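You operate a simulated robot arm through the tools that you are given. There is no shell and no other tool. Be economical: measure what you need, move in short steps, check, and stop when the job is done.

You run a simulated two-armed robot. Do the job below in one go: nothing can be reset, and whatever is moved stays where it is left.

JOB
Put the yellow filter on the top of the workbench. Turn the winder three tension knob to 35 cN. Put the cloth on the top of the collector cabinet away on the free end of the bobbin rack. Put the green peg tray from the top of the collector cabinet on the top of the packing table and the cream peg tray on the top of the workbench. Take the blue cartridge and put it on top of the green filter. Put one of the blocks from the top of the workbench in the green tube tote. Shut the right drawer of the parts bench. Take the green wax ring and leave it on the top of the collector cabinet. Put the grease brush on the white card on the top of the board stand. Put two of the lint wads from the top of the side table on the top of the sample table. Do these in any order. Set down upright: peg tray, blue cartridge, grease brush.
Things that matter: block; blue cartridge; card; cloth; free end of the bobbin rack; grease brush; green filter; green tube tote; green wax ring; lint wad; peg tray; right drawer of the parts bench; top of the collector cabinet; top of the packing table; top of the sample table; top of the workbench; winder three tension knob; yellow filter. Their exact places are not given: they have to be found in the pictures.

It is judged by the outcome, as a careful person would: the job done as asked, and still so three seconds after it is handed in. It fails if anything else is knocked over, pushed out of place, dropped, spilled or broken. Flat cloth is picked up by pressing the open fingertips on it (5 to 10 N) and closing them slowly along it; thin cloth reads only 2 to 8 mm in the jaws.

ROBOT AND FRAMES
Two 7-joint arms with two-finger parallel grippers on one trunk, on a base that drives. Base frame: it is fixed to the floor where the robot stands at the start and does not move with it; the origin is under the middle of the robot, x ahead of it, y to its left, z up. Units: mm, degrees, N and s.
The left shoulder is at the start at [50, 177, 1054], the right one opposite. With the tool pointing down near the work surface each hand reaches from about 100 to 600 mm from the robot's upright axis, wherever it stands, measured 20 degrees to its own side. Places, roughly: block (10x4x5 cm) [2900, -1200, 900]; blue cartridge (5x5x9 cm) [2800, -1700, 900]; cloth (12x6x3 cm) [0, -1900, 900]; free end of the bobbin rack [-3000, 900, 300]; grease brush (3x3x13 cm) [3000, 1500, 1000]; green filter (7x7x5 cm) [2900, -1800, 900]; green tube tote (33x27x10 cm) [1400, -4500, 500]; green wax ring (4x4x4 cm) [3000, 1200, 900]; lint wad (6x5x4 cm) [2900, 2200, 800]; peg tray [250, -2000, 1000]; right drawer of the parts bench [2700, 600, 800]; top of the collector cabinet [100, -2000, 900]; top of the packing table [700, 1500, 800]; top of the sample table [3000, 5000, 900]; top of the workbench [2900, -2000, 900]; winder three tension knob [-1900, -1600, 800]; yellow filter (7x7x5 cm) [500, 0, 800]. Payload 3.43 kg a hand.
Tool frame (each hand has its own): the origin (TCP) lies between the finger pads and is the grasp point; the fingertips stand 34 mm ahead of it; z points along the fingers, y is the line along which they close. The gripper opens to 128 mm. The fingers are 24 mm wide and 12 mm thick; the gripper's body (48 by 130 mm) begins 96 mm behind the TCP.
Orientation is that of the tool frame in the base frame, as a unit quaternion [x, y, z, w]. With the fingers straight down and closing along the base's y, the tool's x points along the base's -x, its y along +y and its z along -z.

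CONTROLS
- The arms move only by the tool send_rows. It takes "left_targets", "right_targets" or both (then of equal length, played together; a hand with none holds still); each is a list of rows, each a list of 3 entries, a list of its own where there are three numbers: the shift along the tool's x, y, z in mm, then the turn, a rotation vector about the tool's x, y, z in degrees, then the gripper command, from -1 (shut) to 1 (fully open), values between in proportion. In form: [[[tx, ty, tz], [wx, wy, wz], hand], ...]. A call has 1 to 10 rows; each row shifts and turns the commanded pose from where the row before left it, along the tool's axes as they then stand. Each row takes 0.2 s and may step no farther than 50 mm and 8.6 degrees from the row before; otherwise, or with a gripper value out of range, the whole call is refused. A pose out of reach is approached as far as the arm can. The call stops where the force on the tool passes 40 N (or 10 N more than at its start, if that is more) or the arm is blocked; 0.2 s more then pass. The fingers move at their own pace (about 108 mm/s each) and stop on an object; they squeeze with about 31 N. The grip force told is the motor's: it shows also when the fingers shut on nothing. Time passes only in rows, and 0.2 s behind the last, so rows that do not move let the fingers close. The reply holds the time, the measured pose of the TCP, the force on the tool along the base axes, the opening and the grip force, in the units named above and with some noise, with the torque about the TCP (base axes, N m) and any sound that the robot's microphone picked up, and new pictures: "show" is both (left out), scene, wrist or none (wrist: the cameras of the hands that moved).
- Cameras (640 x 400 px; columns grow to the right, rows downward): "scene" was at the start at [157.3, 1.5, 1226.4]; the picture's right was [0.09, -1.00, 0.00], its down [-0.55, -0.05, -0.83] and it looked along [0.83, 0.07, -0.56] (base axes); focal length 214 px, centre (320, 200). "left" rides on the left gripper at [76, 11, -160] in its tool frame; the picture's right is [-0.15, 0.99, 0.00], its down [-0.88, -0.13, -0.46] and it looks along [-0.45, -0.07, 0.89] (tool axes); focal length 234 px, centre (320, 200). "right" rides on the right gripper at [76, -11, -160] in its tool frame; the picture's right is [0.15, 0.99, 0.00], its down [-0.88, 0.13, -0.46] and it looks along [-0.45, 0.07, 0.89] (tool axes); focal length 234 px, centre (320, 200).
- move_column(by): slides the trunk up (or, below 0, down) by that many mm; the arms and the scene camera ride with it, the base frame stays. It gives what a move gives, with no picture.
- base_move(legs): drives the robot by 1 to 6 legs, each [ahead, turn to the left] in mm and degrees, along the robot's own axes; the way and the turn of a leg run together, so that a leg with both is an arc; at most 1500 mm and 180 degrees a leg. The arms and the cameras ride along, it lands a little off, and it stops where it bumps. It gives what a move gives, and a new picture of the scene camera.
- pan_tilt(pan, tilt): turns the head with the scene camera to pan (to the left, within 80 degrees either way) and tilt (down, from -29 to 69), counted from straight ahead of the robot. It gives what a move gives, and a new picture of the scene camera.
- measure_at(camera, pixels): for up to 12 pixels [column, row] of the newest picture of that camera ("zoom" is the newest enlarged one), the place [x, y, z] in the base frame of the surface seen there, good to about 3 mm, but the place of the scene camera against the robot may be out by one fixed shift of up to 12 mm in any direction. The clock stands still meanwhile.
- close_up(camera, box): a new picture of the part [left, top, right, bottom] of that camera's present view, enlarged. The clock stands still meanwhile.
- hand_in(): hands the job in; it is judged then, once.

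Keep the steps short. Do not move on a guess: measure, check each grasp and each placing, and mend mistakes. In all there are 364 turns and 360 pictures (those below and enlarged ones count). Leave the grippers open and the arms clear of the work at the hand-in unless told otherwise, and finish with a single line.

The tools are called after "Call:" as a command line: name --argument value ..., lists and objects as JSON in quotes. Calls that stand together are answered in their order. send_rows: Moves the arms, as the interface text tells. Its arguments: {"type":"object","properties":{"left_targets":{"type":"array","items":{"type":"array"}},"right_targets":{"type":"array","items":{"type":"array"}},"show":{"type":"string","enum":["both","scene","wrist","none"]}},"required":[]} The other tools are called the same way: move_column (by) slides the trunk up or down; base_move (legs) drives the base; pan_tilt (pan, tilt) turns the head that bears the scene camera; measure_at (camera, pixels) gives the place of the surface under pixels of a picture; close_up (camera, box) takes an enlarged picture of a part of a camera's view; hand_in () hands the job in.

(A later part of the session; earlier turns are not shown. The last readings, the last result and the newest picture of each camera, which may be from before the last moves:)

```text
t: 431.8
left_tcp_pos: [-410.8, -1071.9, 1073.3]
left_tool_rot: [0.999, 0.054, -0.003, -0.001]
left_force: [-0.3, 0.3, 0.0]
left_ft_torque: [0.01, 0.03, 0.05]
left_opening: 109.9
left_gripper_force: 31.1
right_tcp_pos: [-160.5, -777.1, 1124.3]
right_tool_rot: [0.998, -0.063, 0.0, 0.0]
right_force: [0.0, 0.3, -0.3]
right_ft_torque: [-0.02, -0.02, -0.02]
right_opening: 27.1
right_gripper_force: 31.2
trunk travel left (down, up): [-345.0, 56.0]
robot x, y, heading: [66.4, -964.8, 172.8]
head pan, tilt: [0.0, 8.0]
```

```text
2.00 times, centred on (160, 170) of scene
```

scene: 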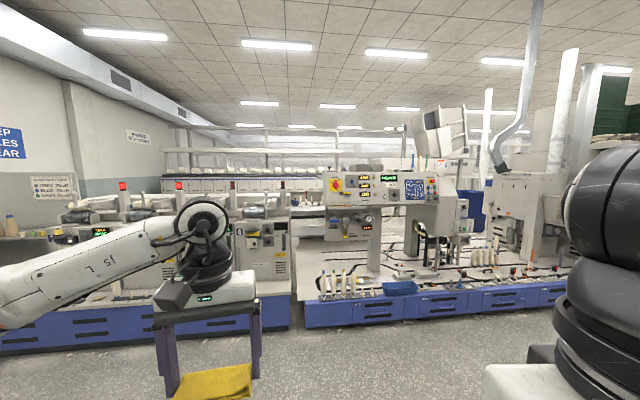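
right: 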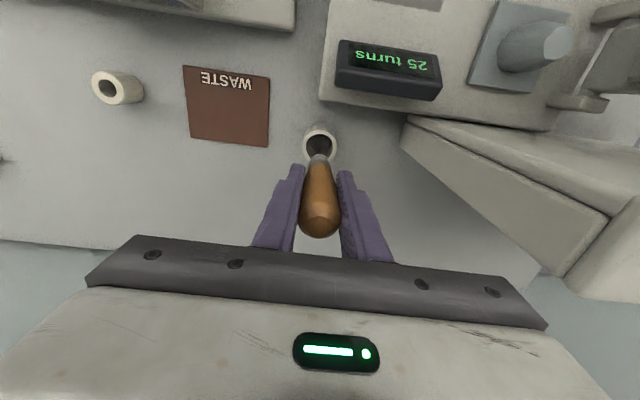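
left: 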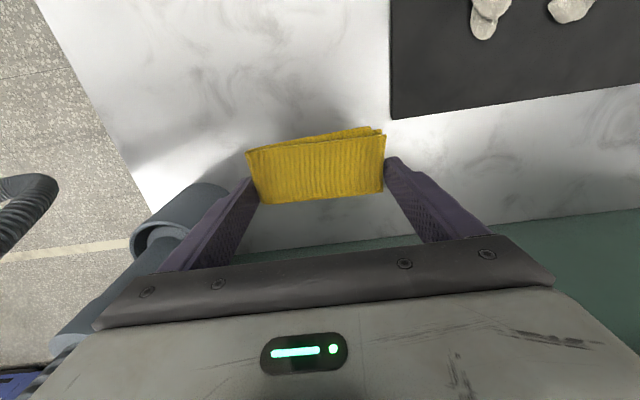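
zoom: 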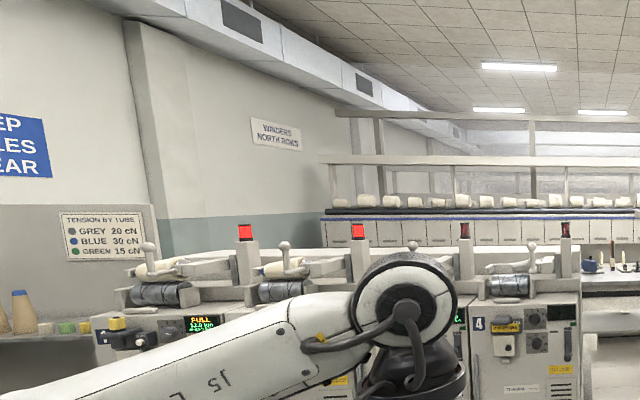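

Winder 3 is among the units at x≈-1925. First I find the rack: drive north along the aisle and look west.

Call:
base_move --legs '[[0, -75], [1500, 0], [400, 0], [0, 80]]'

Call:
pan_tilt --pan 0 --tilt 18

```text
t: 448.1
left_tcp_pos: [-623.1, 794.1, 1073.4]
left_tool_rot: [0.996, 0.086, -0.003, 0.0]
left_force: [0.5, -0.2, 0.4]
left_ft_torque: [0.02, 0.03, 0.01]
left_opening: 109.8
left_gripper_force: 30.9
right_tcp_pos: [-395.1, 1105.0, 1125.5]
right_tool_rot: [1.0, -0.03, 0.001, 0.0]
right_force: [-0.1, 0.7, -0.5]
right_ft_torque: [-0.02, -0.02, -0.01]
right_opening: 27.2
right_gripper_force: 30.9
trunk travel left (down, up): [-345.0, 56.0]
robot x, y, heading: [-155.2, 930.6, 176.5]
head pan, tilt: [0.0, 8.0]
```

scene: 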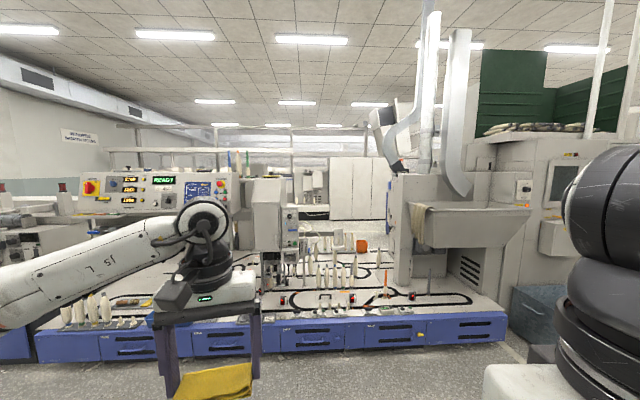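

```text
t: 448.8
left_tcp_pos: [-623.1, 793.6, 1074.4]
left_tool_rot: [0.996, 0.086, -0.003, 0.0]
left_force: [-0.2, -0.2, -1.1]
left_ft_torque: [0.02, -0.01, 0.0]
left_opening: 109.9
left_gripper_force: 31.6
right_tcp_pos: [-395.0, 1105.2, 1125.7]
right_tool_rot: [1.0, -0.029, 0.0, 0.0]
right_force: [0.3, 0.5, -0.2]
right_ft_torque: [-0.01, 0.03, -0.02]
right_opening: 27.3
right_gripper_force: 31.4
trunk travel left (down, up): [-345.0, 56.0]
robot x, y, heading: [-153.2, 932.6, 176.6]
head pan, tilt: [0.0, 18.0]
```

scene: 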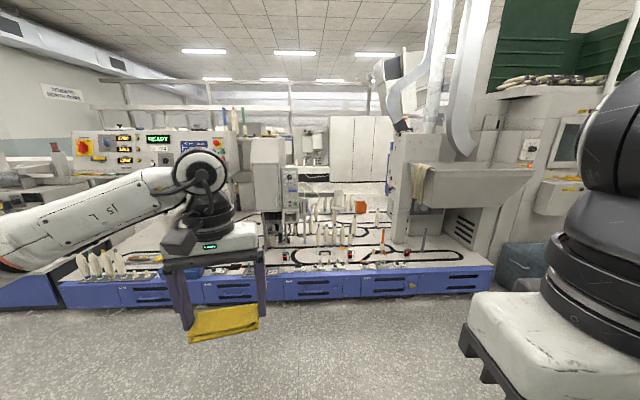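

Call:
measure_at --camera "scene" --pixels '[[492, 285], [525, 265], [560, 200], [375, 185], [340, 195], [300, 180], [500, 310], [320, 230], [420, 205], [200, 180], [430, 170]]'

Call:
close_up --camera "scene" --box '[230, 90, 550, 290]'

```text
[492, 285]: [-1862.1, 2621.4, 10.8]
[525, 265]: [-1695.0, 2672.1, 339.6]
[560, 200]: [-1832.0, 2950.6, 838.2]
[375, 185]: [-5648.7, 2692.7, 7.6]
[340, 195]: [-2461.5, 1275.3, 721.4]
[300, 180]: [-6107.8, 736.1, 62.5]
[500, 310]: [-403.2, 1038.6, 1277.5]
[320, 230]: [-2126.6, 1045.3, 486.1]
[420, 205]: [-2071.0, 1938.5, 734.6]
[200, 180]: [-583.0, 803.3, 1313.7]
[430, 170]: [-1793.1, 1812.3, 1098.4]
```

```text
2.00 times, centred on (390, 190) of scene
```

zoom: 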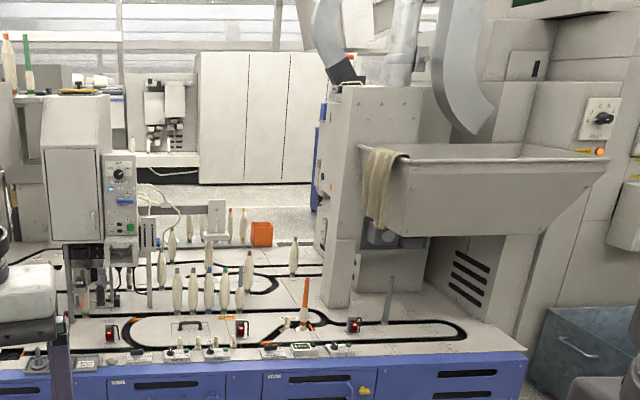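

There's floor behind the machine. I go to look through the gap at y≈2600.

Call:
base_move --legs '[[0, -60], [1400, 0], [0, 62]]'

Call:
pan_tilt --pan 0 --tilt 25

```text
t: 461.2
left_tcp_pos: [-1239.7, 2033.8, 1076.3]
left_tool_rot: [0.995, 0.102, -0.004, 0.0]
left_force: [-0.4, -0.3, 0.2]
left_ft_torque: [0.03, 0.01, 0.01]
left_opening: 110.1
left_gripper_force: 30.9
right_tcp_pos: [-1019.6, 2352.7, 1125.4]
right_tool_rot: [1.0, -0.014, 0.0, 0.0]
right_force: [-0.6, -0.5, -1.5]
right_ft_torque: [0.03, -0.01, 0.0]
right_opening: 27.3
right_gripper_force: 31.0
trunk travel left (down, up): [-345.0, 56.0]
robot x, y, heading: [-774.3, 2186.3, 178.2]
head pan, tilt: [0.0, 18.0]
```

scene: 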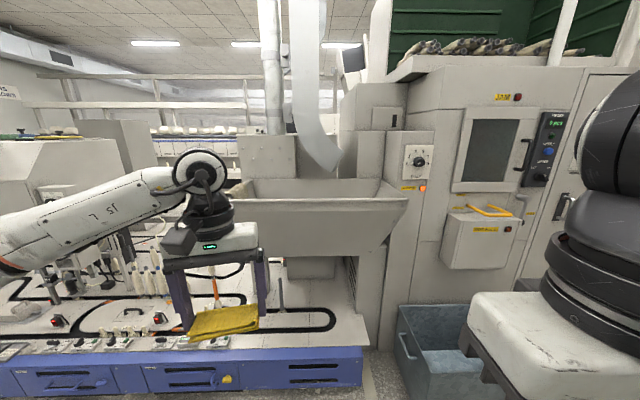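

```text
t: 461.9
left_tcp_pos: [-1238.1, 2034.2, 1075.2]
left_tool_rot: [0.995, 0.102, -0.003, -0.002]
left_force: [0.2, 0.4, -0.6]
left_ft_torque: [0.03, 0.01, 0.0]
left_opening: 109.6
left_gripper_force: 31.1
right_tcp_pos: [-1020.8, 2353.3, 1124.5]
right_tool_rot: [1.0, -0.014, 0.0, 0.0]
right_force: [-0.7, -0.2, -1.4]
right_ft_torque: [0.01, 0.02, 0.01]
right_opening: 27.2
right_gripper_force: 30.7
trunk travel left (down, up): [-345.0, 56.0]
robot x, y, heading: [-772.7, 2184.3, 178.5]
head pan, tilt: [0.0, 25.0]
```

scene: 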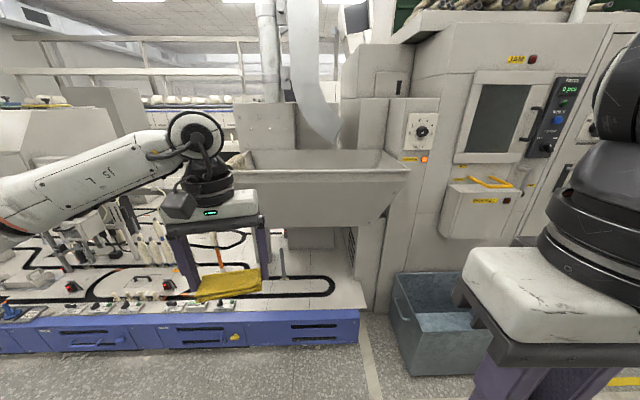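

The gap is closed. I look further north-west for a way around.

Call:
base_move --legs '[[-250, 0], [0, -75]]'

Call:
pan_tilt --pan 25 --tilt 12

```text
t: 466.9
left_tcp_pos: [-784.6, 2590.3, 1075.2]
left_tool_rot: [0.85, -0.526, -0.003, -0.002]
left_force: [0.5, 0.4, -0.9]
left_ft_torque: [-0.02, 0.0, -0.01]
left_opening: 109.9
left_gripper_force: 31.1
right_tcp_pos: [-420.6, 2460.2, 1125.2]
right_tool_rot: [0.783, -0.622, 0.001, 0.0]
right_force: [0.6, -0.5, 0.1]
right_ft_torque: [0.0, -0.03, 0.01]
right_opening: 27.4
right_gripper_force: 31.0
trunk travel left (down, up): [-345.0, 56.0]
robot x, y, heading: [-522.4, 2182.4, 103.3]
head pan, tilt: [0.0, 25.0]
```

scene: 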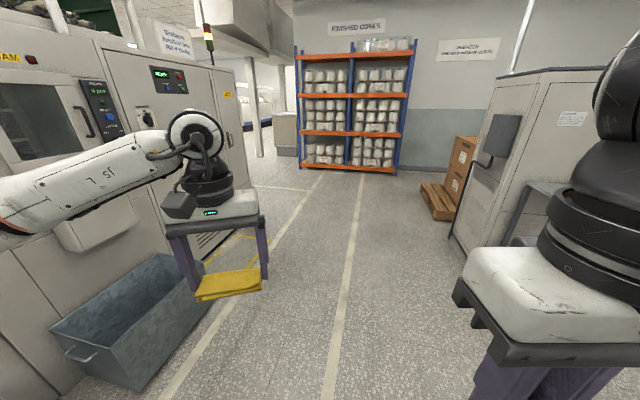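

```text
t: 467.8
left_tcp_pos: [-785.5, 2590.6, 1075.1]
left_tool_rot: [0.85, -0.527, -0.003, -0.003]
left_force: [-1.0, -0.3, -1.0]
left_ft_torque: [0.04, 0.01, 0.03]
left_opening: 109.5
left_gripper_force: 31.3
right_tcp_pos: [-421.5, 2459.9, 1125.3]
right_tool_rot: [0.783, -0.622, 0.0, 0.0]
right_force: [-0.2, 0.3, 0.4]
right_ft_torque: [-0.03, 0.02, 0.0]
right_opening: 26.9
right_gripper_force: 31.0
trunk travel left (down, up): [-345.0, 56.0]
robot x, y, heading: [-520.4, 2181.2, 103.1]
head pan, tilt: [25.0, 12.0]
```

scene: 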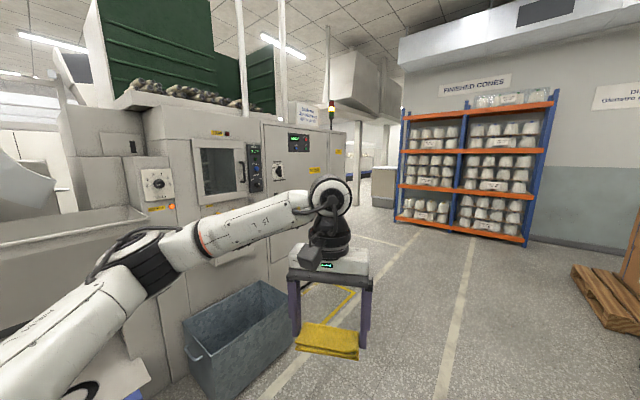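

There's a passage at the north end. I drive up there and look west.

Call:
base_move --legs '[[0, -10], [1500, 0], [1250, 0], [0, 87]]'

Call:
pan_tilt --pan 0 --tilt 12

```text
t: 485.6
left_tcp_pos: [-1075.3, 4782.6, 1073.8]
left_tool_rot: [0.994, 0.11, -0.003, 0.0]
left_force: [-1.0, 0.0, -0.3]
left_ft_torque: [0.02, 0.03, 0.01]
left_opening: 109.7
left_gripper_force: 30.9
right_tcp_pos: [-862.6, 5103.5, 1124.1]
right_tool_rot: [1.0, -0.006, 0.001, 0.0]
right_force: [0.1, 0.0, 0.6]
right_ft_torque: [-0.01, 0.01, -0.02]
right_opening: 27.5
right_gripper_force: 31.5
trunk travel left (down, up): [-345.0, 56.0]
robot x, y, heading: [-613.2, 4942.0, 179.4]
head pan, tilt: [25.0, 12.0]
```

scene: 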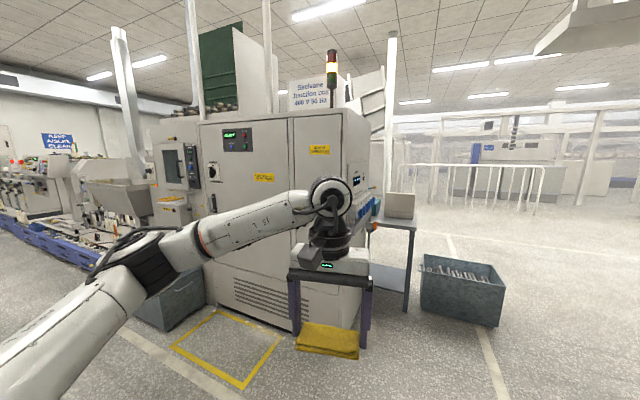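

```text
t: 486.5
left_tcp_pos: [-1075.6, 4782.5, 1073.6]
left_tool_rot: [0.994, 0.11, -0.003, 0.0]
left_force: [0.4, 0.6, -0.6]
left_ft_torque: [0.0, 0.0, -0.01]
left_opening: 109.7
left_gripper_force: 31.5
right_tcp_pos: [-862.6, 5104.1, 1125.5]
right_tool_rot: [1.0, -0.005, -0.001, 0.0]
right_force: [0.4, 0.2, -0.3]
right_ft_torque: [0.02, -0.02, 0.02]
right_opening: 27.2
right_gripper_force: 30.6
trunk travel left (down, up): [-345.0, 56.0]
robot x, y, heading: [-611.9, 4940.3, 179.3]
head pan, tilt: [0.0, 12.0]
```

scene: 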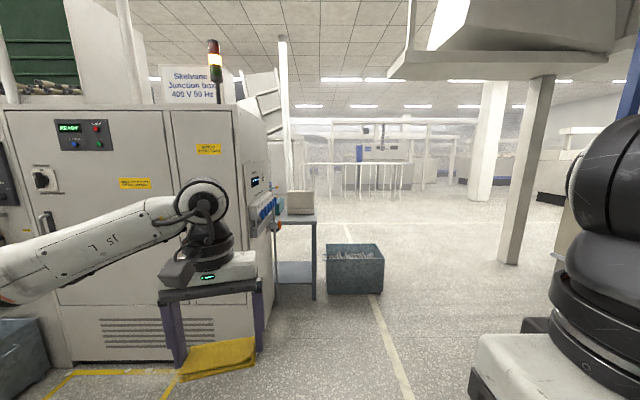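

A small stand with something white on it at (300,205). I zoom and measure.

Call:
close_up --camera "scene" --box '[240, 150, 400, 310]'

Call:
measure_at --camera "scene" --pixels '[[300, 217], [300, 200], [295, 265], [355, 270], [260, 260], [340, 235]]'

```text
2.50 times, centred on (320, 230) of scene
```

zoom: 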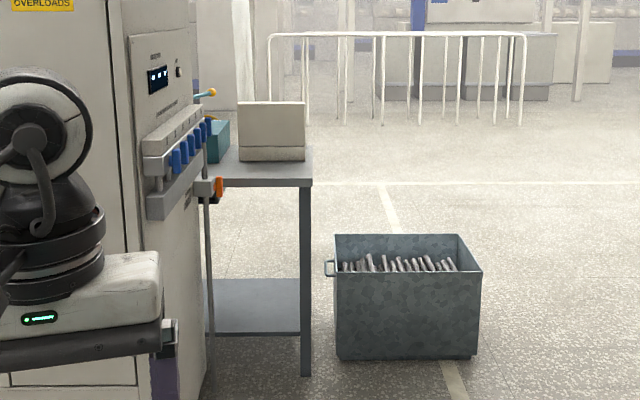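

```text
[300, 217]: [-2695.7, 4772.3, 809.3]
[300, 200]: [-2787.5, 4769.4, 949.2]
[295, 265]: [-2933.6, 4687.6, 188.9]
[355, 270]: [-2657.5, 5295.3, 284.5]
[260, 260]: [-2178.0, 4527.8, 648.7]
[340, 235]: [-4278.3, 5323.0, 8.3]
```

I drive west a bit and look around.

Call:
base_move --legs '[[1000, 0]]'

Call:
pan_tilt --pan 15 --tilt 25

```text
t: 491.4
left_tcp_pos: [-2037.1, 4783.8, 1074.0]
left_tool_rot: [0.993, 0.118, -0.002, 0.003]
left_force: [-0.6, 0.3, 0.1]
left_ft_torque: [0.02, 0.01, -0.01]
left_opening: 109.9
left_gripper_force: 31.4
right_tcp_pos: [-1828.3, 5110.3, 1126.0]
right_tool_rot: [1.0, -0.001, -0.001, 0.0]
right_force: [0.1, 0.0, -0.1]
right_ft_torque: [-0.03, -0.01, 0.0]
right_opening: 27.3
right_gripper_force: 30.6
trunk travel left (down, up): [-345.0, 56.0]
robot x, y, heading: [-1579.5, 4947.6, -179.9]
head pan, tilt: [0.0, 12.0]
stopped in leg 1: the robot was blocked; the commanded pose is now the measured one
```

scene: 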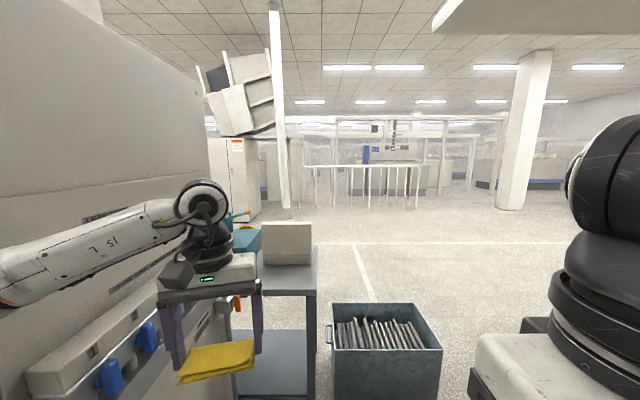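

```text
t: 492.2
left_tcp_pos: [-2037.3, 4782.4, 1073.2]
left_tool_rot: [0.993, 0.117, -0.001, 0.001]
left_force: [0.0, 0.4, 0.0]
left_ft_torque: [-0.02, 0.01, -0.03]
left_opening: 109.8
left_gripper_force: 31.0
right_tcp_pos: [-1826.7, 5109.3, 1126.1]
right_tool_rot: [1.0, 0.0, -0.003, 0.001]
right_force: [0.6, -0.1, 0.6]
right_ft_torque: [0.03, 0.0, -0.02]
right_opening: 27.1
right_gripper_force: 30.7
trunk travel left (down, up): [-345.0, 56.0]
robot x, y, heading: [-1581.6, 4948.5, -180.3]
head pan, tilt: [15.0, 25.0]
```

scene: 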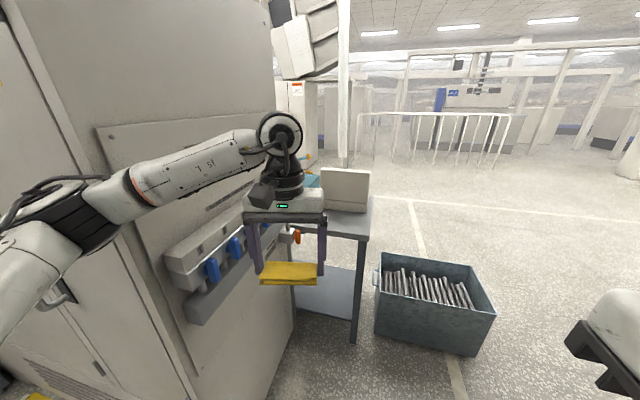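

My left elbow touched the machine side. I back off and pass further north around the bin.

Call:
base_move --legs '[[-150, 0], [0, -52], [1200, 0], [0, 52], [700, 0]]'

Call:
pan_tilt --pan 45 --tilt 15

```text
t: 506.6
left_tcp_pos: [-3156.6, 5718.7, 1069.8]
left_tool_rot: [0.991, 0.134, 0.001, 0.001]
left_force: [-0.6, 0.5, -1.2]
left_ft_torque: [-0.03, -0.06, 0.0]
left_opening: 109.9
left_gripper_force: 30.8
right_tcp_pos: [-2959.1, 6052.5, 1124.4]
right_tool_rot: [1.0, 0.016, 0.001, 0.0]
right_force: [-0.1, -0.4, -0.8]
right_ft_torque: [0.0, -0.05, -0.02]
right_opening: 27.0
right_gripper_force: 31.2
trunk travel left (down, up): [-345.0, 56.0]
robot x, y, heading: [-2696.2, 5902.9, -177.9]
head pan, tilt: [15.0, 25.0]
stopped in leg 5: the robot was blocked; the commanded pose is now the measured one
```

scene: 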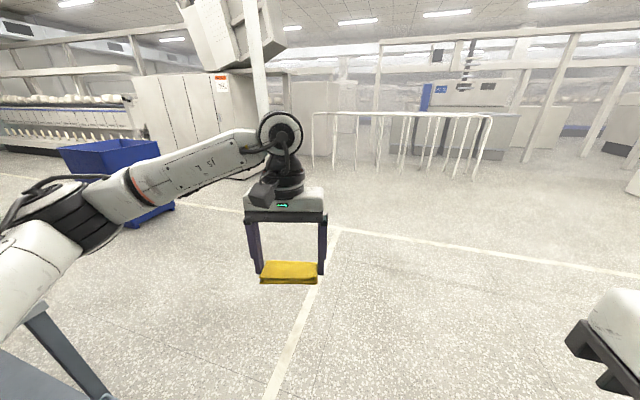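

```text
t: 507.6
left_tcp_pos: [-3155.0, 5719.9, 1071.0]
left_tool_rot: [0.991, 0.134, 0.0, 0.001]
left_force: [-1.1, -0.5, 0.1]
left_ft_torque: [0.0, 0.01, -0.03]
left_opening: 109.8
left_gripper_force: 31.2
right_tcp_pos: [-2956.3, 6051.7, 1124.6]
right_tool_rot: [1.0, 0.017, 0.0, 0.0]
right_force: [-0.3, 0.3, -0.3]
right_ft_torque: [-0.01, -0.03, 0.02]
right_opening: 27.3
right_gripper_force: 31.1
trunk travel left (down, up): [-345.0, 56.0]
robot x, y, heading: [-2702.7, 5899.3, -178.2]
head pan, tilt: [45.0, 15.0]
```

scene: 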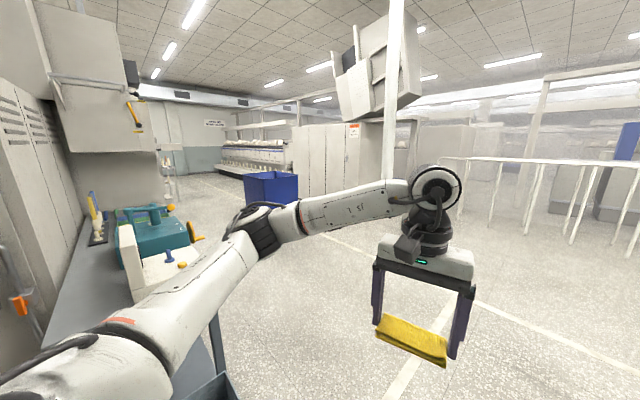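

Blocked again near x≈-2700; I check surroundings by measuring.

Call:
measure_at --camera "scene" --pixels '[[215, 205], [270, 190], [200, 180], [165, 185], [230, 155], [340, 150], [320, 300], [60, 260], [200, 350], [230, 390]]'

Call:
close_up --camera "scene" --box '[60, 90, 320, 250]'

Call:
pan_tilt --pan 0 --tilt 45

```text
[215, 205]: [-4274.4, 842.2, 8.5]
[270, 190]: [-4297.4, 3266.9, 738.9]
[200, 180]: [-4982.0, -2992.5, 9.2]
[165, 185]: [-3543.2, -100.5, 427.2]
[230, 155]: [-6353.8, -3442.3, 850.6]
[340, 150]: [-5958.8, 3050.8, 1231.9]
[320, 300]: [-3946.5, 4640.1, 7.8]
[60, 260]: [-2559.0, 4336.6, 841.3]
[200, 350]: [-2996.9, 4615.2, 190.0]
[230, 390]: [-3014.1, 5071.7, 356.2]
```

```text
2.46 times, centred on (190, 170) of scene
```

zoom: 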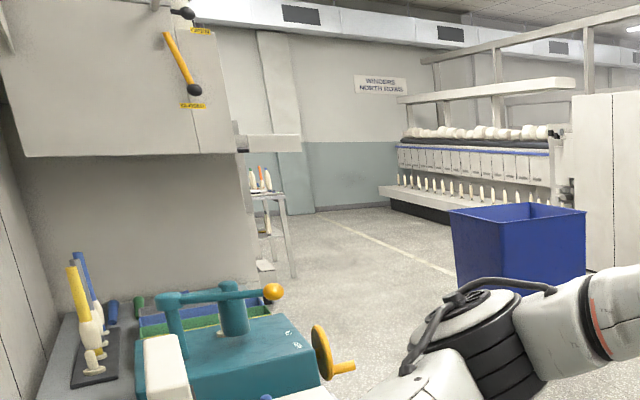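

```text
t: 508.7
left_tcp_pos: [-3155.4, 5719.0, 1071.6]
left_tool_rot: [0.991, 0.135, 0.0, 0.002]
left_force: [0.4, -0.9, 0.3]
left_ft_torque: [0.01, -0.04, 0.02]
left_opening: 109.9
left_gripper_force: 30.4
right_tcp_pos: [-2956.3, 6052.7, 1124.3]
right_tool_rot: [1.0, 0.017, 0.0, -0.001]
right_force: [-0.4, 0.1, 0.1]
right_ft_torque: [0.02, -0.02, -0.01]
right_opening: 27.0
right_gripper_force: 30.9
trunk travel left (down, up): [-345.0, 56.0]
robot x, y, heading: [-2701.1, 5902.2, -177.8]
head pan, tilt: [0.0, 45.0]
```

scene: 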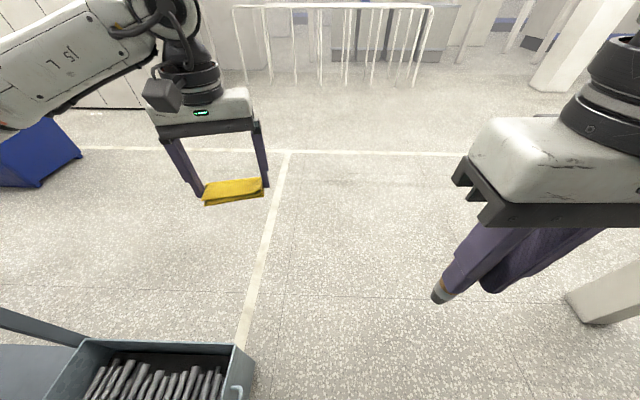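

Call:
measure_at --camera "scene" --pixels '[[600, 318], [570, 300], [240, 360], [235, 395], [430, 250], [150, 345], [20, 330]]'

Call:
pan_tilt --pan -60 --tilt 30

```text
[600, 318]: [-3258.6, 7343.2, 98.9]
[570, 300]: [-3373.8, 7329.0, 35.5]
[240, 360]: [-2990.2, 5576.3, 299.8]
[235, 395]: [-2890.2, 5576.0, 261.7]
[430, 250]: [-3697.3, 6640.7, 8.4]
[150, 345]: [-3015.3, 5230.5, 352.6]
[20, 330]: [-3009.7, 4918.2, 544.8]
```

```text
t: 510.0
left_tcp_pos: [-3154.2, 5719.0, 1070.7]
left_tool_rot: [0.991, 0.134, 0.0, 0.0]
left_force: [-0.5, 0.0, 0.0]
left_ft_torque: [0.04, 0.0, 0.01]
left_opening: 110.1
left_gripper_force: 31.2
right_tcp_pos: [-2956.4, 6052.7, 1124.6]
right_tool_rot: [1.0, 0.018, 0.0, 0.0]
right_force: [-0.7, -0.1, -0.4]
right_ft_torque: [-0.03, -0.01, -0.01]
right_opening: 27.3
right_gripper_force: 30.9
trunk travel left (down, up): [-345.0, 56.0]
robot x, y, heading: [-2701.4, 5899.6, -178.1]
head pan, tilt: [-60.0, 30.0]
```

scene: 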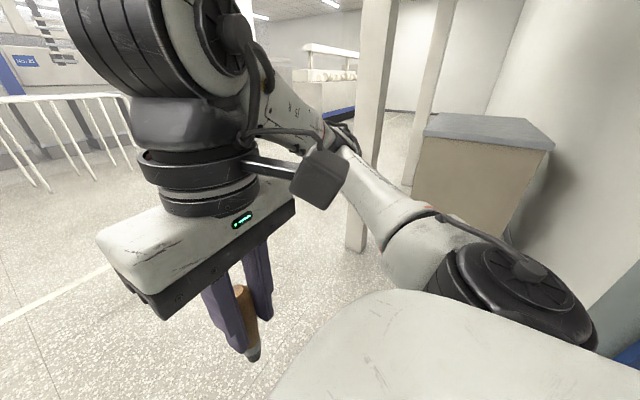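

I try to steer away from the bin: turn right a bit and continue.

Call:
base_move --legs '[[0, -35], [500, 0]]'

Call:
pan_tilt --pan 75 --tilt 35

```text
t: 514.6
left_tcp_pos: [-3592.0, 6294.9, 1071.3]
left_tool_rot: [0.984, -0.176, 0.001, 0.0]
left_force: [-0.2, -0.5, -1.5]
left_ft_torque: [0.02, -0.05, -0.01]
left_opening: 109.7
left_gripper_force: 31.2
right_tcp_pos: [-3236.1, 6450.7, 1124.7]
right_tool_rot: [0.957, -0.291, 0.0, 0.0]
right_force: [-0.5, 0.3, -0.3]
right_ft_torque: [0.0, -0.04, -0.04]
right_opening: 27.3
right_gripper_force: 31.5
trunk travel left (down, up): [-345.0, 56.0]
robot x, y, heading: [-3116.6, 6180.2, 146.2]
head pan, tilt: [-60.0, 30.0]
```

scene: 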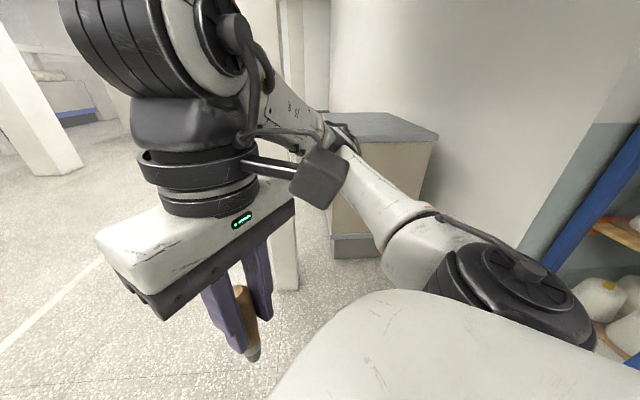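

```text
t: 516.8
left_tcp_pos: [-3592.8, 6295.5, 1071.4]
left_tool_rot: [0.984, -0.176, 0.0, 0.001]
left_force: [0.3, 0.8, -0.1]
left_ft_torque: [0.01, 0.03, -0.01]
left_opening: 109.9
left_gripper_force: 30.7
right_tcp_pos: [-3236.4, 6447.7, 1124.4]
right_tool_rot: [0.957, -0.291, 0.0, 0.0]
right_force: [0.3, 0.6, -0.5]
right_ft_torque: [0.01, -0.01, 0.01]
right_opening: 27.0
right_gripper_force: 31.4
trunk travel left (down, up): [-345.0, 56.0]
robot x, y, heading: [-3116.3, 6176.9, 146.3]
head pan, tilt: [75.0, 35.0]
```

scene: 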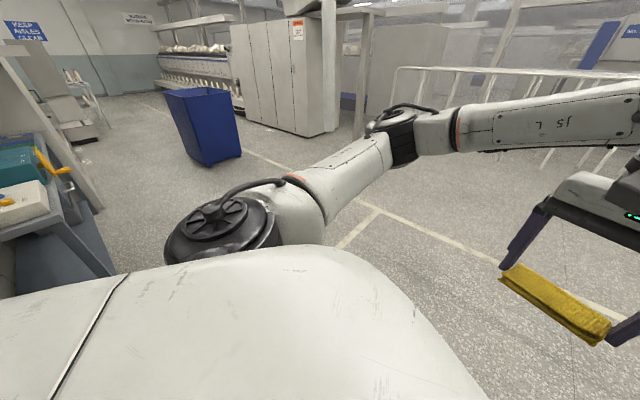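

Passed. Now I turn south and go down behind the machine line.

Call:
base_move --legs '[[0, 99], [1290, 0], [0, 24]]'

Call:
pan_tilt --pan 10 --tilt 18

```text
t: 528.6
left_tcp_pos: [-3554.2, 4569.5, 1071.6]
left_tool_rot: [0.638, 0.77, 0.0, 0.0]
left_force: [1.0, 0.1, -0.3]
left_ft_torque: [-0.01, 0.02, 0.02]
left_opening: 109.7
left_gripper_force: 30.6
right_tcp_pos: [-3869.5, 4796.9, 1123.7]
right_tool_rot: [0.725, 0.689, 0.0, -0.001]
right_force: [0.2, -0.1, -0.2]
right_ft_torque: [0.03, 0.0, 0.06]
right_opening: 27.0
right_gripper_force: 30.7
trunk travel left (down, up): [-345.0, 56.0]
robot x, y, heading: [-3698.0, 5040.5, -93.0]
head pan, tilt: [75.0, 35.0]
```

scene: 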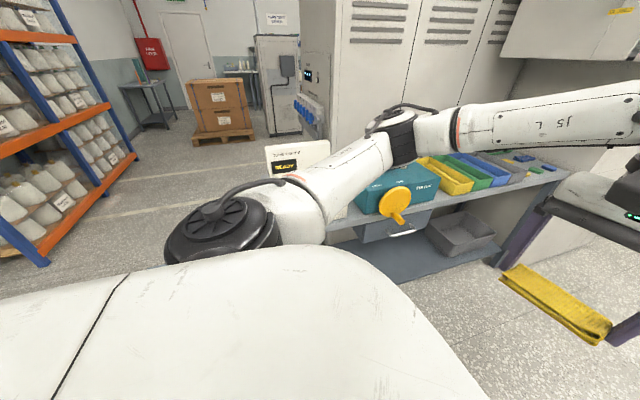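

```text
t: 529.9
left_tcp_pos: [-3554.9, 4569.9, 1070.9]
left_tool_rot: [0.638, 0.77, 0.0, 0.001]
left_force: [0.3, 0.2, -1.3]
left_ft_torque: [-0.01, 0.02, -0.02]
left_opening: 109.7
left_gripper_force: 31.3
right_tcp_pos: [-3869.4, 4796.7, 1125.1]
right_tool_rot: [0.724, 0.689, 0.0, 0.0]
right_force: [0.2, 0.4, -1.7]
right_ft_torque: [0.01, 0.0, 0.03]
right_opening: 27.2
right_gripper_force: 31.0
trunk travel left (down, up): [-345.0, 56.0]
robot x, y, heading: [-3700.1, 5038.4, -92.8]
head pan, tilt: [10.0, 18.0]
```

scene: 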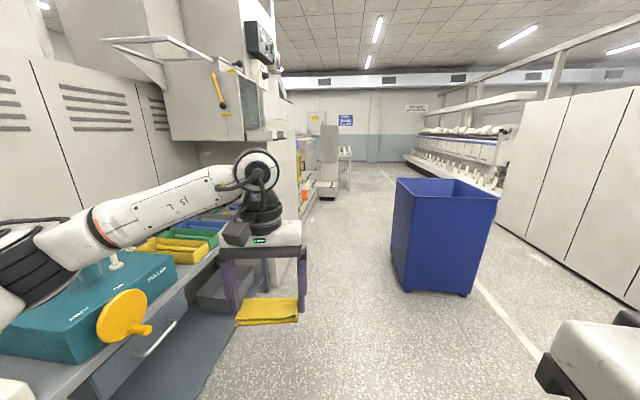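

Call:
measure_at --camera "scene" --pixels '[[392, 260], [405, 290], [315, 200], [345, 155], [330, 185], [225, 250], [270, 270], [300, 165]]'

Call:
close_up --camera "scene" --box '[260, 90, 400, 220]'

```text
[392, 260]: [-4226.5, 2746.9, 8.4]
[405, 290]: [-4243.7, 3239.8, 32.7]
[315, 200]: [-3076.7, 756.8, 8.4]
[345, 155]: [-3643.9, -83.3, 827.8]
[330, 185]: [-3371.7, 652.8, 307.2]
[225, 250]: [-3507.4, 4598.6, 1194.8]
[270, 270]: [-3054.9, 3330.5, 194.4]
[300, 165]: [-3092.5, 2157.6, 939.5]
```

```text
3.08 times, centred on (330, 155) of scene
```

zoom: 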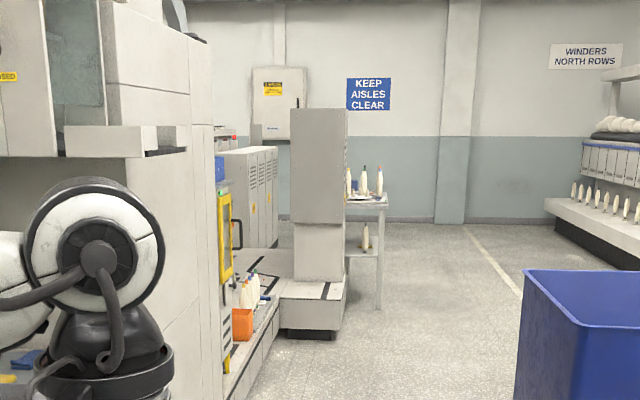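

The low ledge with bobbins near (−3050, 900) looks like the bobbin rack. I drive south to y≈1300.

Call:
base_move --legs '[[0, 4], [1500, 0], [1500, 0], [600, 0]]'

Call:
pan_tilt --pan 30 --tilt 30

```text
t: 547.7
left_tcp_pos: [-3332.7, 1028.4, 1071.8]
left_tool_rot: [0.589, 0.808, 0.001, 0.001]
left_force: [0.2, -0.1, -0.3]
left_ft_torque: [-0.02, 0.0, 0.02]
left_opening: 110.0
left_gripper_force: 30.8
right_tcp_pos: [-3672.9, 1213.6, 1124.1]
right_tool_rot: [0.68, 0.733, 0.0, -0.001]
right_force: [0.0, -0.3, -0.6]
right_ft_torque: [0.02, 0.02, 0.04]
right_opening: 27.2
right_gripper_force: 30.8
trunk travel left (down, up): [-345.0, 56.0]
robot x, y, heading: [-3530.0, 1474.8, -85.7]
head pan, tilt: [10.0, 18.0]
```

scene: 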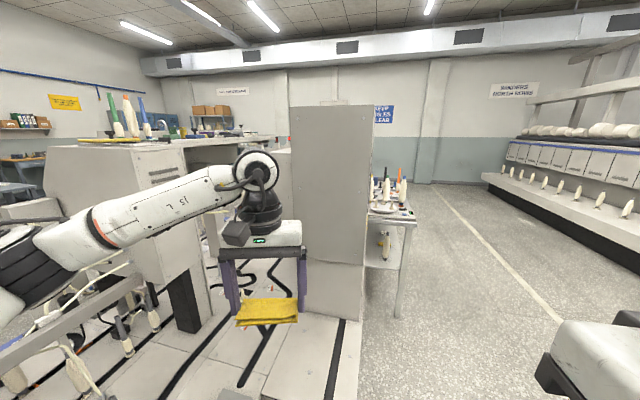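

```text
t: 548.5
left_tcp_pos: [-3332.4, 1029.6, 1071.8]
left_tool_rot: [0.589, 0.808, 0.002, 0.001]
left_force: [-0.3, 0.9, -0.6]
left_ft_torque: [0.0, -0.03, 0.01]
left_opening: 109.5
left_gripper_force: 31.2
right_tcp_pos: [-3672.3, 1212.9, 1125.4]
right_tool_rot: [0.68, 0.733, 0.0, 0.0]
right_force: [0.3, -0.2, -0.2]
right_ft_torque: [0.02, 0.0, -0.02]
right_opening: 27.1
right_gripper_force: 30.8
trunk travel left (down, up): [-345.0, 56.0]
robot x, y, heading: [-3530.0, 1477.3, -85.6]
head pan, tilt: [30.0, 30.0]
```

scene: 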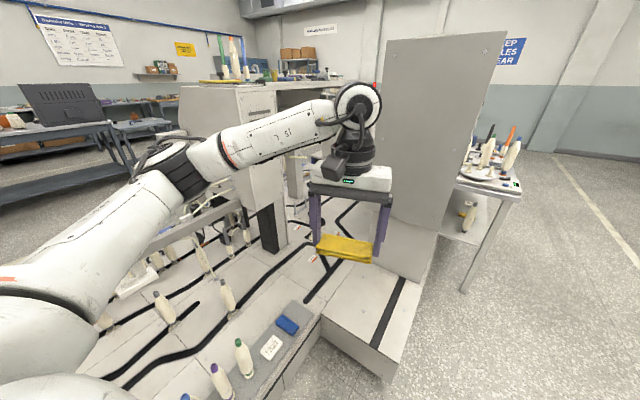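

I look more down-left at the rack with bobbins.

Call:
pan_tilt --pan 55 --tilt 50

Call:
measure_at --camera "scene" --pixels '[[320, 200]]'

```text
t: 549.4
left_tcp_pos: [-3332.1, 1030.1, 1071.6]
left_tool_rot: [0.589, 0.808, 0.001, 0.001]
left_force: [-0.7, 0.6, -0.3]
left_ft_torque: [0.01, 0.03, 0.01]
left_opening: 109.4
left_gripper_force: 31.0
right_tcp_pos: [-3673.0, 1214.3, 1125.9]
right_tool_rot: [0.68, 0.733, 0.0, 0.0]
right_force: [-0.7, 0.0, 0.0]
right_ft_torque: [0.05, 0.04, 0.02]
right_opening: 27.2
right_gripper_force: 31.2
trunk travel left (down, up): [-345.0, 56.0]
robot x, y, heading: [-3532.1, 1477.8, -85.9]
head pan, tilt: [55.0, 50.0]
```

scene: 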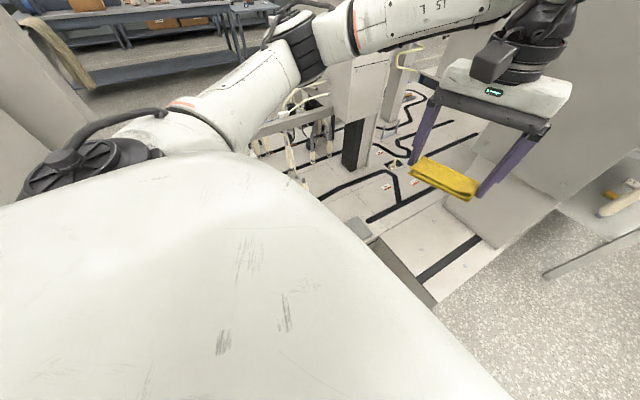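

```text
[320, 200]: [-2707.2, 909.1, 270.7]
```

I move away west, then turn to face the rack.

Call:
base_move --legs '[[0, -75], [500, 0], [0, 160]]'

Call:
pan_tilt --pan 0 --tilt 35

```text
t: 562.2
left_tcp_pos: [-3550.4, 1485.6, 1071.5]
left_tool_rot: [-0.143, 0.99, 0.0, 0.0]
left_force: [0.8, -0.3, 0.2]
left_ft_torque: [0.03, -0.01, 0.02]
left_opening: 109.7
left_gripper_force: 30.9
right_tcp_pos: [-3742.7, 1149.3, 1125.6]
right_tool_rot: [-0.026, 1.0, 0.0, 0.0]
right_force: [-0.2, -0.5, -0.3]
right_ft_torque: [0.0, 0.0, 0.0]
right_opening: 27.3
right_gripper_force: 31.1
trunk travel left (down, up): [-345.0, 56.0]
robot x, y, heading: [-4004.3, 1294.9, 3.1]
head pan, tilt: [55.0, 50.0]
```

scene: 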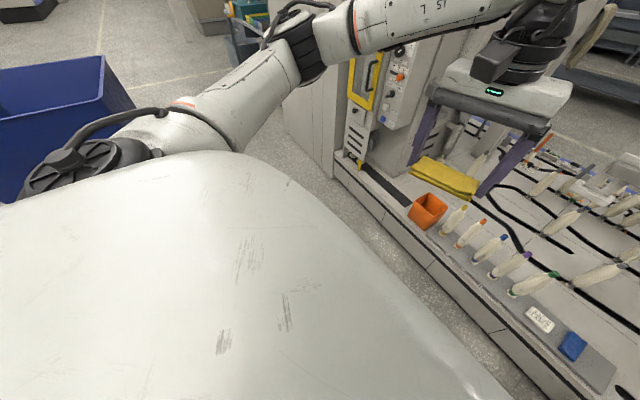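

```text
t: 563.4
left_tcp_pos: [-3550.4, 1484.1, 1071.3]
left_tool_rot: [-0.144, 0.99, 0.001, 0.0]
left_force: [-0.1, 0.6, -0.9]
left_ft_torque: [0.0, 0.04, 0.01]
left_opening: 109.6
left_gripper_force: 30.7
right_tcp_pos: [-3743.1, 1148.7, 1126.1]
right_tool_rot: [-0.026, 1.0, 0.0, -0.001]
right_force: [-0.1, -1.1, -0.8]
right_ft_torque: [0.04, 0.01, -0.02]
right_opening: 27.3
right_gripper_force: 31.1
trunk travel left (down, up): [-345.0, 56.0]
robot x, y, heading: [-4002.5, 1294.4, 2.9]
head pan, tilt: [0.0, 35.0]
```

scene: 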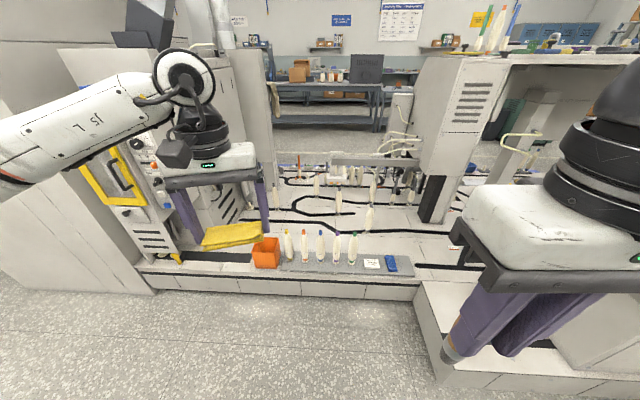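

This is the bobbin rack: a grey strip with five bobbins, a card, a blue pad. I zoom and measure.

Call:
close_up --camera "scene" --box '[240, 210, 440, 310]'

Call:
measure_at --camera "scene" --pixels '[[288, 268], [408, 268], [365, 264], [392, 264], [403, 264], [330, 270], [350, 245], [285, 245], [267, 255], [380, 290], [415, 290], [220, 240]]'

```text
3.20 times, centred on (340, 260) of scene
```

zoom: 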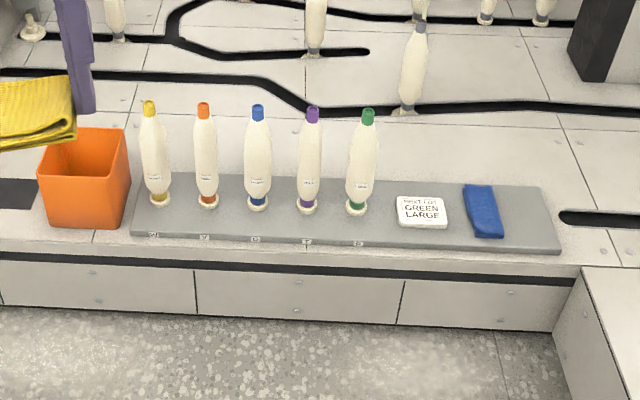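

```text
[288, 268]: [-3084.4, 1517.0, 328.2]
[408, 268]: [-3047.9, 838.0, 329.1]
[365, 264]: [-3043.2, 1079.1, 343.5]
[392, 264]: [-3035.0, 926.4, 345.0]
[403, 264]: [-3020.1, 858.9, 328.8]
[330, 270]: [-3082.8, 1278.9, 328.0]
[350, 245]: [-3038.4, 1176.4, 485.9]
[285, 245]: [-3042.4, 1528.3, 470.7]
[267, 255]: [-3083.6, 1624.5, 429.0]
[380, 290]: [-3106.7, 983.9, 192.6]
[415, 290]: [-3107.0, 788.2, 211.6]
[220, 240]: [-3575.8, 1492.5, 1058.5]
```

I measure obstacles near the free end (step block, tall units).

Call:
measure_at --camera "scene" --pixels '[[430, 300], [440, 370], [425, 160], [432, 200], [480, 340], [540, 340], [365, 220], [250, 120], [150, 200], [412, 272], [405, 258]]'

```text
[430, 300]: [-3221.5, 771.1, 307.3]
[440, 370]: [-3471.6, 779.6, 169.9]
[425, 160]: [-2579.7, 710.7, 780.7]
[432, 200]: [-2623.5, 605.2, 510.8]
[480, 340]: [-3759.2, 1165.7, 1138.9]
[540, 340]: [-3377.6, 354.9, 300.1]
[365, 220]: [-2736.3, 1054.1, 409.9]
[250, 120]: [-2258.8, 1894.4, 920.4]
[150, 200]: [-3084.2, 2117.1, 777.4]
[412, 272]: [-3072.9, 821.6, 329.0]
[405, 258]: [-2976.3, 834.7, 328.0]
```

Clear above the rack. I drive round so that I face south beside it, left hand toward the rack.

Call:
base_move --legs '[[0, -93], [-650, 0], [0, 42], [850, 0], [0, -42]]'

Call:
pan_tilt --pan 40 --tilt 40

```text
t: 579.0
left_tcp_pos: [-3297.4, 849.2, 1071.2]
left_tool_rot: [0.628, 0.778, 0.0, 0.001]
left_force: [-0.1, 0.0, -0.3]
left_ft_torque: [0.0, 0.0, 0.0]
left_opening: 109.5
left_gripper_force: 30.9
right_tcp_pos: [-3618.2, 1066.0, 1125.5]
right_tool_rot: [0.715, 0.699, 0.0, 0.0]
right_force: [0.2, -0.1, 0.0]
right_ft_torque: [-0.01, -0.01, -0.02]
right_opening: 27.3
right_gripper_force: 31.2
trunk travel left (down, up): [-345.0, 56.0]
robot x, y, heading: [-3450.7, 1312.5, -91.0]
head pan, tilt: [0.0, 35.0]
```

scene: 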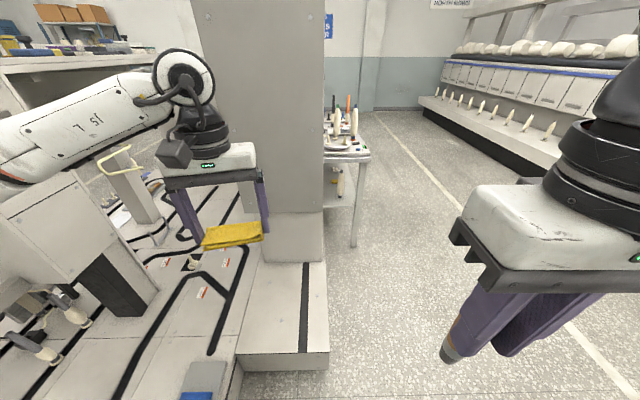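

```text
t: 580.0
left_tcp_pos: [-3296.2, 849.1, 1071.0]
left_tool_rot: [0.627, 0.779, 0.001, 0.0]
left_force: [-0.3, 0.5, 0.5]
left_ft_torque: [0.0, 0.0, -0.02]
left_opening: 109.9
left_gripper_force: 30.8
right_tcp_pos: [-3617.7, 1065.7, 1125.8]
right_tool_rot: [0.715, 0.699, -0.001, -0.001]
right_force: [0.3, -0.2, 0.1]
right_ft_torque: [0.02, 0.0, 0.01]
right_opening: 27.3
right_gripper_force: 30.9
trunk travel left (down, up): [-345.0, 56.0]
robot x, y, heading: [-3453.2, 1311.7, -91.1]
head pan, tilt: [40.0, 40.0]
```

scene: 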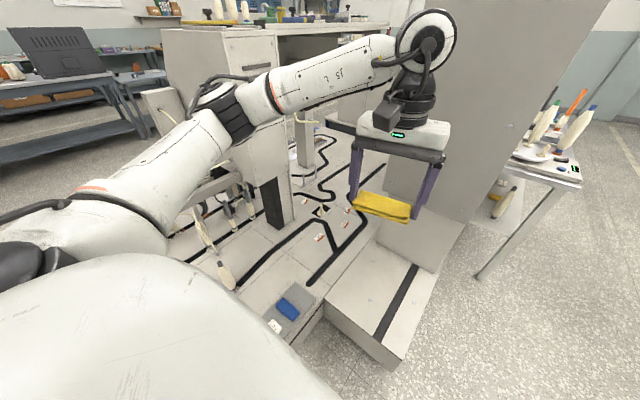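

I rotate the hand to align the cloth (long side along x) and shift it east over the rack.

Call:
send_rows --left_targets '[[[0, 0, 0], [0, 0, 6.1], -1], [[0, 20, 0], [0, 0, 6.1], -1], [[10, 45, 0], [0, 0, 0], -1], [[10, 45, 0], [0, 0, 0], -1], [[0, 45, 0], [0, 0, 0], -1], [[0, 45, 0], [0, 0, 0], -1], [[0, 45, 0], [0, 0, 0], -1]]' --show "none"

Call:
base_move --legs '[[60, 0]]'

Call:
move_column --by -335

Call:
send_rows --left_targets '[[[0, 0, 40], [0, 0, 0], -1], [[0, 0, 40], [0, 0, 0], -1]]' --show "both"

```text
t: 581.6
left_tcp_pos: [-3049.8, 870.3, 1075.1]
left_tool_rot: [0.706, 0.708, 0.001, 0.0]
left_force: [-0.5, 0.3, -0.1]
left_ft_torque: [-0.02, 0.0, -0.03]
left_opening: 109.8
left_gripper_force: 30.9
right_tcp_pos: [-3617.6, 1066.3, 1126.1]
right_tool_rot: [0.714, 0.7, 0.0, 0.0]
right_force: [0.7, -0.2, -0.3]
right_ft_torque: [0.05, 0.01, -0.01]
right_opening: 27.2
right_gripper_force: 31.0
trunk travel left (down, up): [-345.0, 56.0]
robot x, y, heading: [-3455.3, 1314.9, -91.3]
head pan, tilt: [40.0, 40.0]
```

```text
t: 582.6
left_tcp_pos: [-3052.6, 809.6, 1073.4]
left_tool_rot: [0.706, 0.708, 0.002, 0.0]
left_force: [0.2, -0.7, -0.6]
left_ft_torque: [0.02, -0.03, 0.0]
left_opening: 109.7
left_gripper_force: 31.0
right_tcp_pos: [-3619.2, 1004.1, 1124.3]
right_tool_rot: [0.715, 0.699, 0.0, 0.0]
right_force: [-0.1, -1.0, -1.4]
right_ft_torque: [0.03, 0.02, -0.02]
right_opening: 27.3
right_gripper_force: 30.8
trunk travel left (down, up): [-345.0, 56.0]
robot x, y, heading: [-3453.3, 1250.9, -91.3]
head pan, tilt: [40.0, 40.0]
```

scene: 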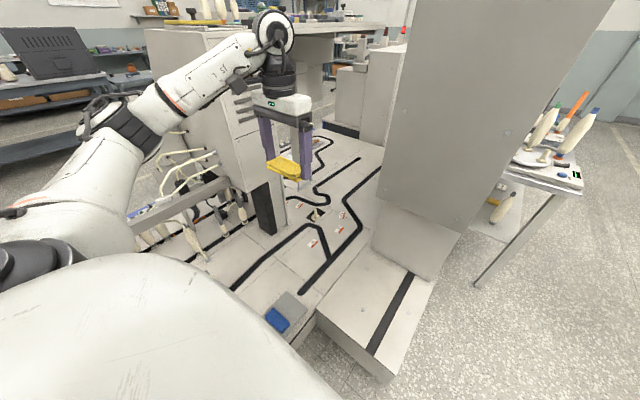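

```text
t: 585.9
left_tcp_pos: [-3052.1, 809.3, 738.9]
left_tool_rot: [0.707, 0.707, 0.001, 0.001]
left_force: [0.0, 0.1, -0.2]
left_ft_torque: [-0.03, 0.01, -0.02]
left_opening: 109.6
left_gripper_force: 30.8
right_tcp_pos: [-3619.4, 1004.6, 790.1]
right_tool_rot: [0.715, 0.7, 0.0, 0.0]
right_force: [0.4, -0.2, -0.4]
right_ft_torque: [0.0, -0.03, 0.01]
right_opening: 26.9
right_gripper_force: 31.2
trunk travel left (down, up): [-10.0, 391.0]
robot x, y, heading: [-3453.1, 1256.8, -91.1]
head pan, tilt: [40.0, 40.0]
```

```text
t: 586.5
left_tcp_pos: [-3050.7, 808.8, 661.9]
left_tool_rot: [0.707, 0.707, 0.0, 0.0]
left_force: [-0.2, 0.2, -0.5]
left_ft_torque: [-0.01, -0.02, -0.01]
left_opening: 109.8
left_gripper_force: 31.0
right_tcp_pos: [-3619.8, 1004.8, 789.3]
right_tool_rot: [0.714, 0.7, 0.0, 0.0]
right_force: [-0.3, -0.1, -0.3]
right_ft_torque: [0.01, -0.03, 0.01]
right_opening: 27.1
right_gripper_force: 30.7
trunk travel left (down, up): [-10.0, 391.0]
robot x, y, heading: [-3456.6, 1251.2, -91.1]
head pan, tilt: [40.0, 40.0]
```

scene: 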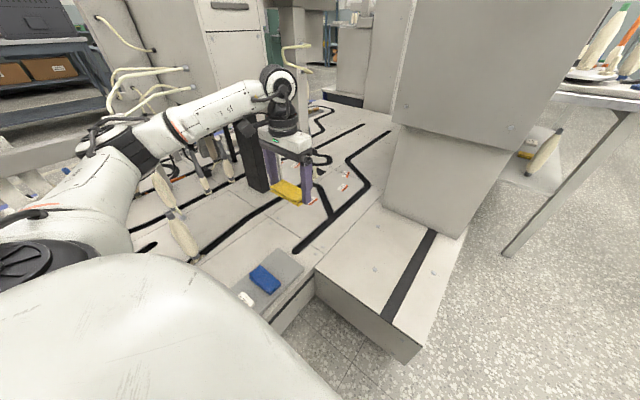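
left: 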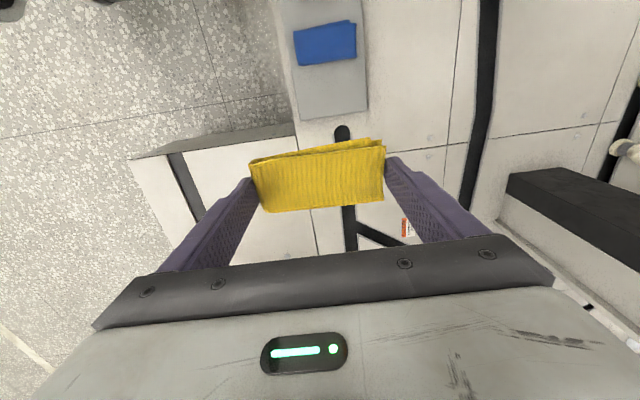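

The rack's free end is in view. I measure its corners and the blue cloth's edge.

Call:
measure_at --camera "left" --pixels '[[302, 117], [367, 107], [298, 66], [356, 57], [335, 88], [362, 30], [284, 40], [330, 110]]'

```text
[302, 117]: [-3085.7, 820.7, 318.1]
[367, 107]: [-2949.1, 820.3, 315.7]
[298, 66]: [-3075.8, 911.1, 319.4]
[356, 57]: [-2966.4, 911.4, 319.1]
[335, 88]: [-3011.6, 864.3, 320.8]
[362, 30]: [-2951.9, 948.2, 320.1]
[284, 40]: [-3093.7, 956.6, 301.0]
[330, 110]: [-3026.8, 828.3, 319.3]
```

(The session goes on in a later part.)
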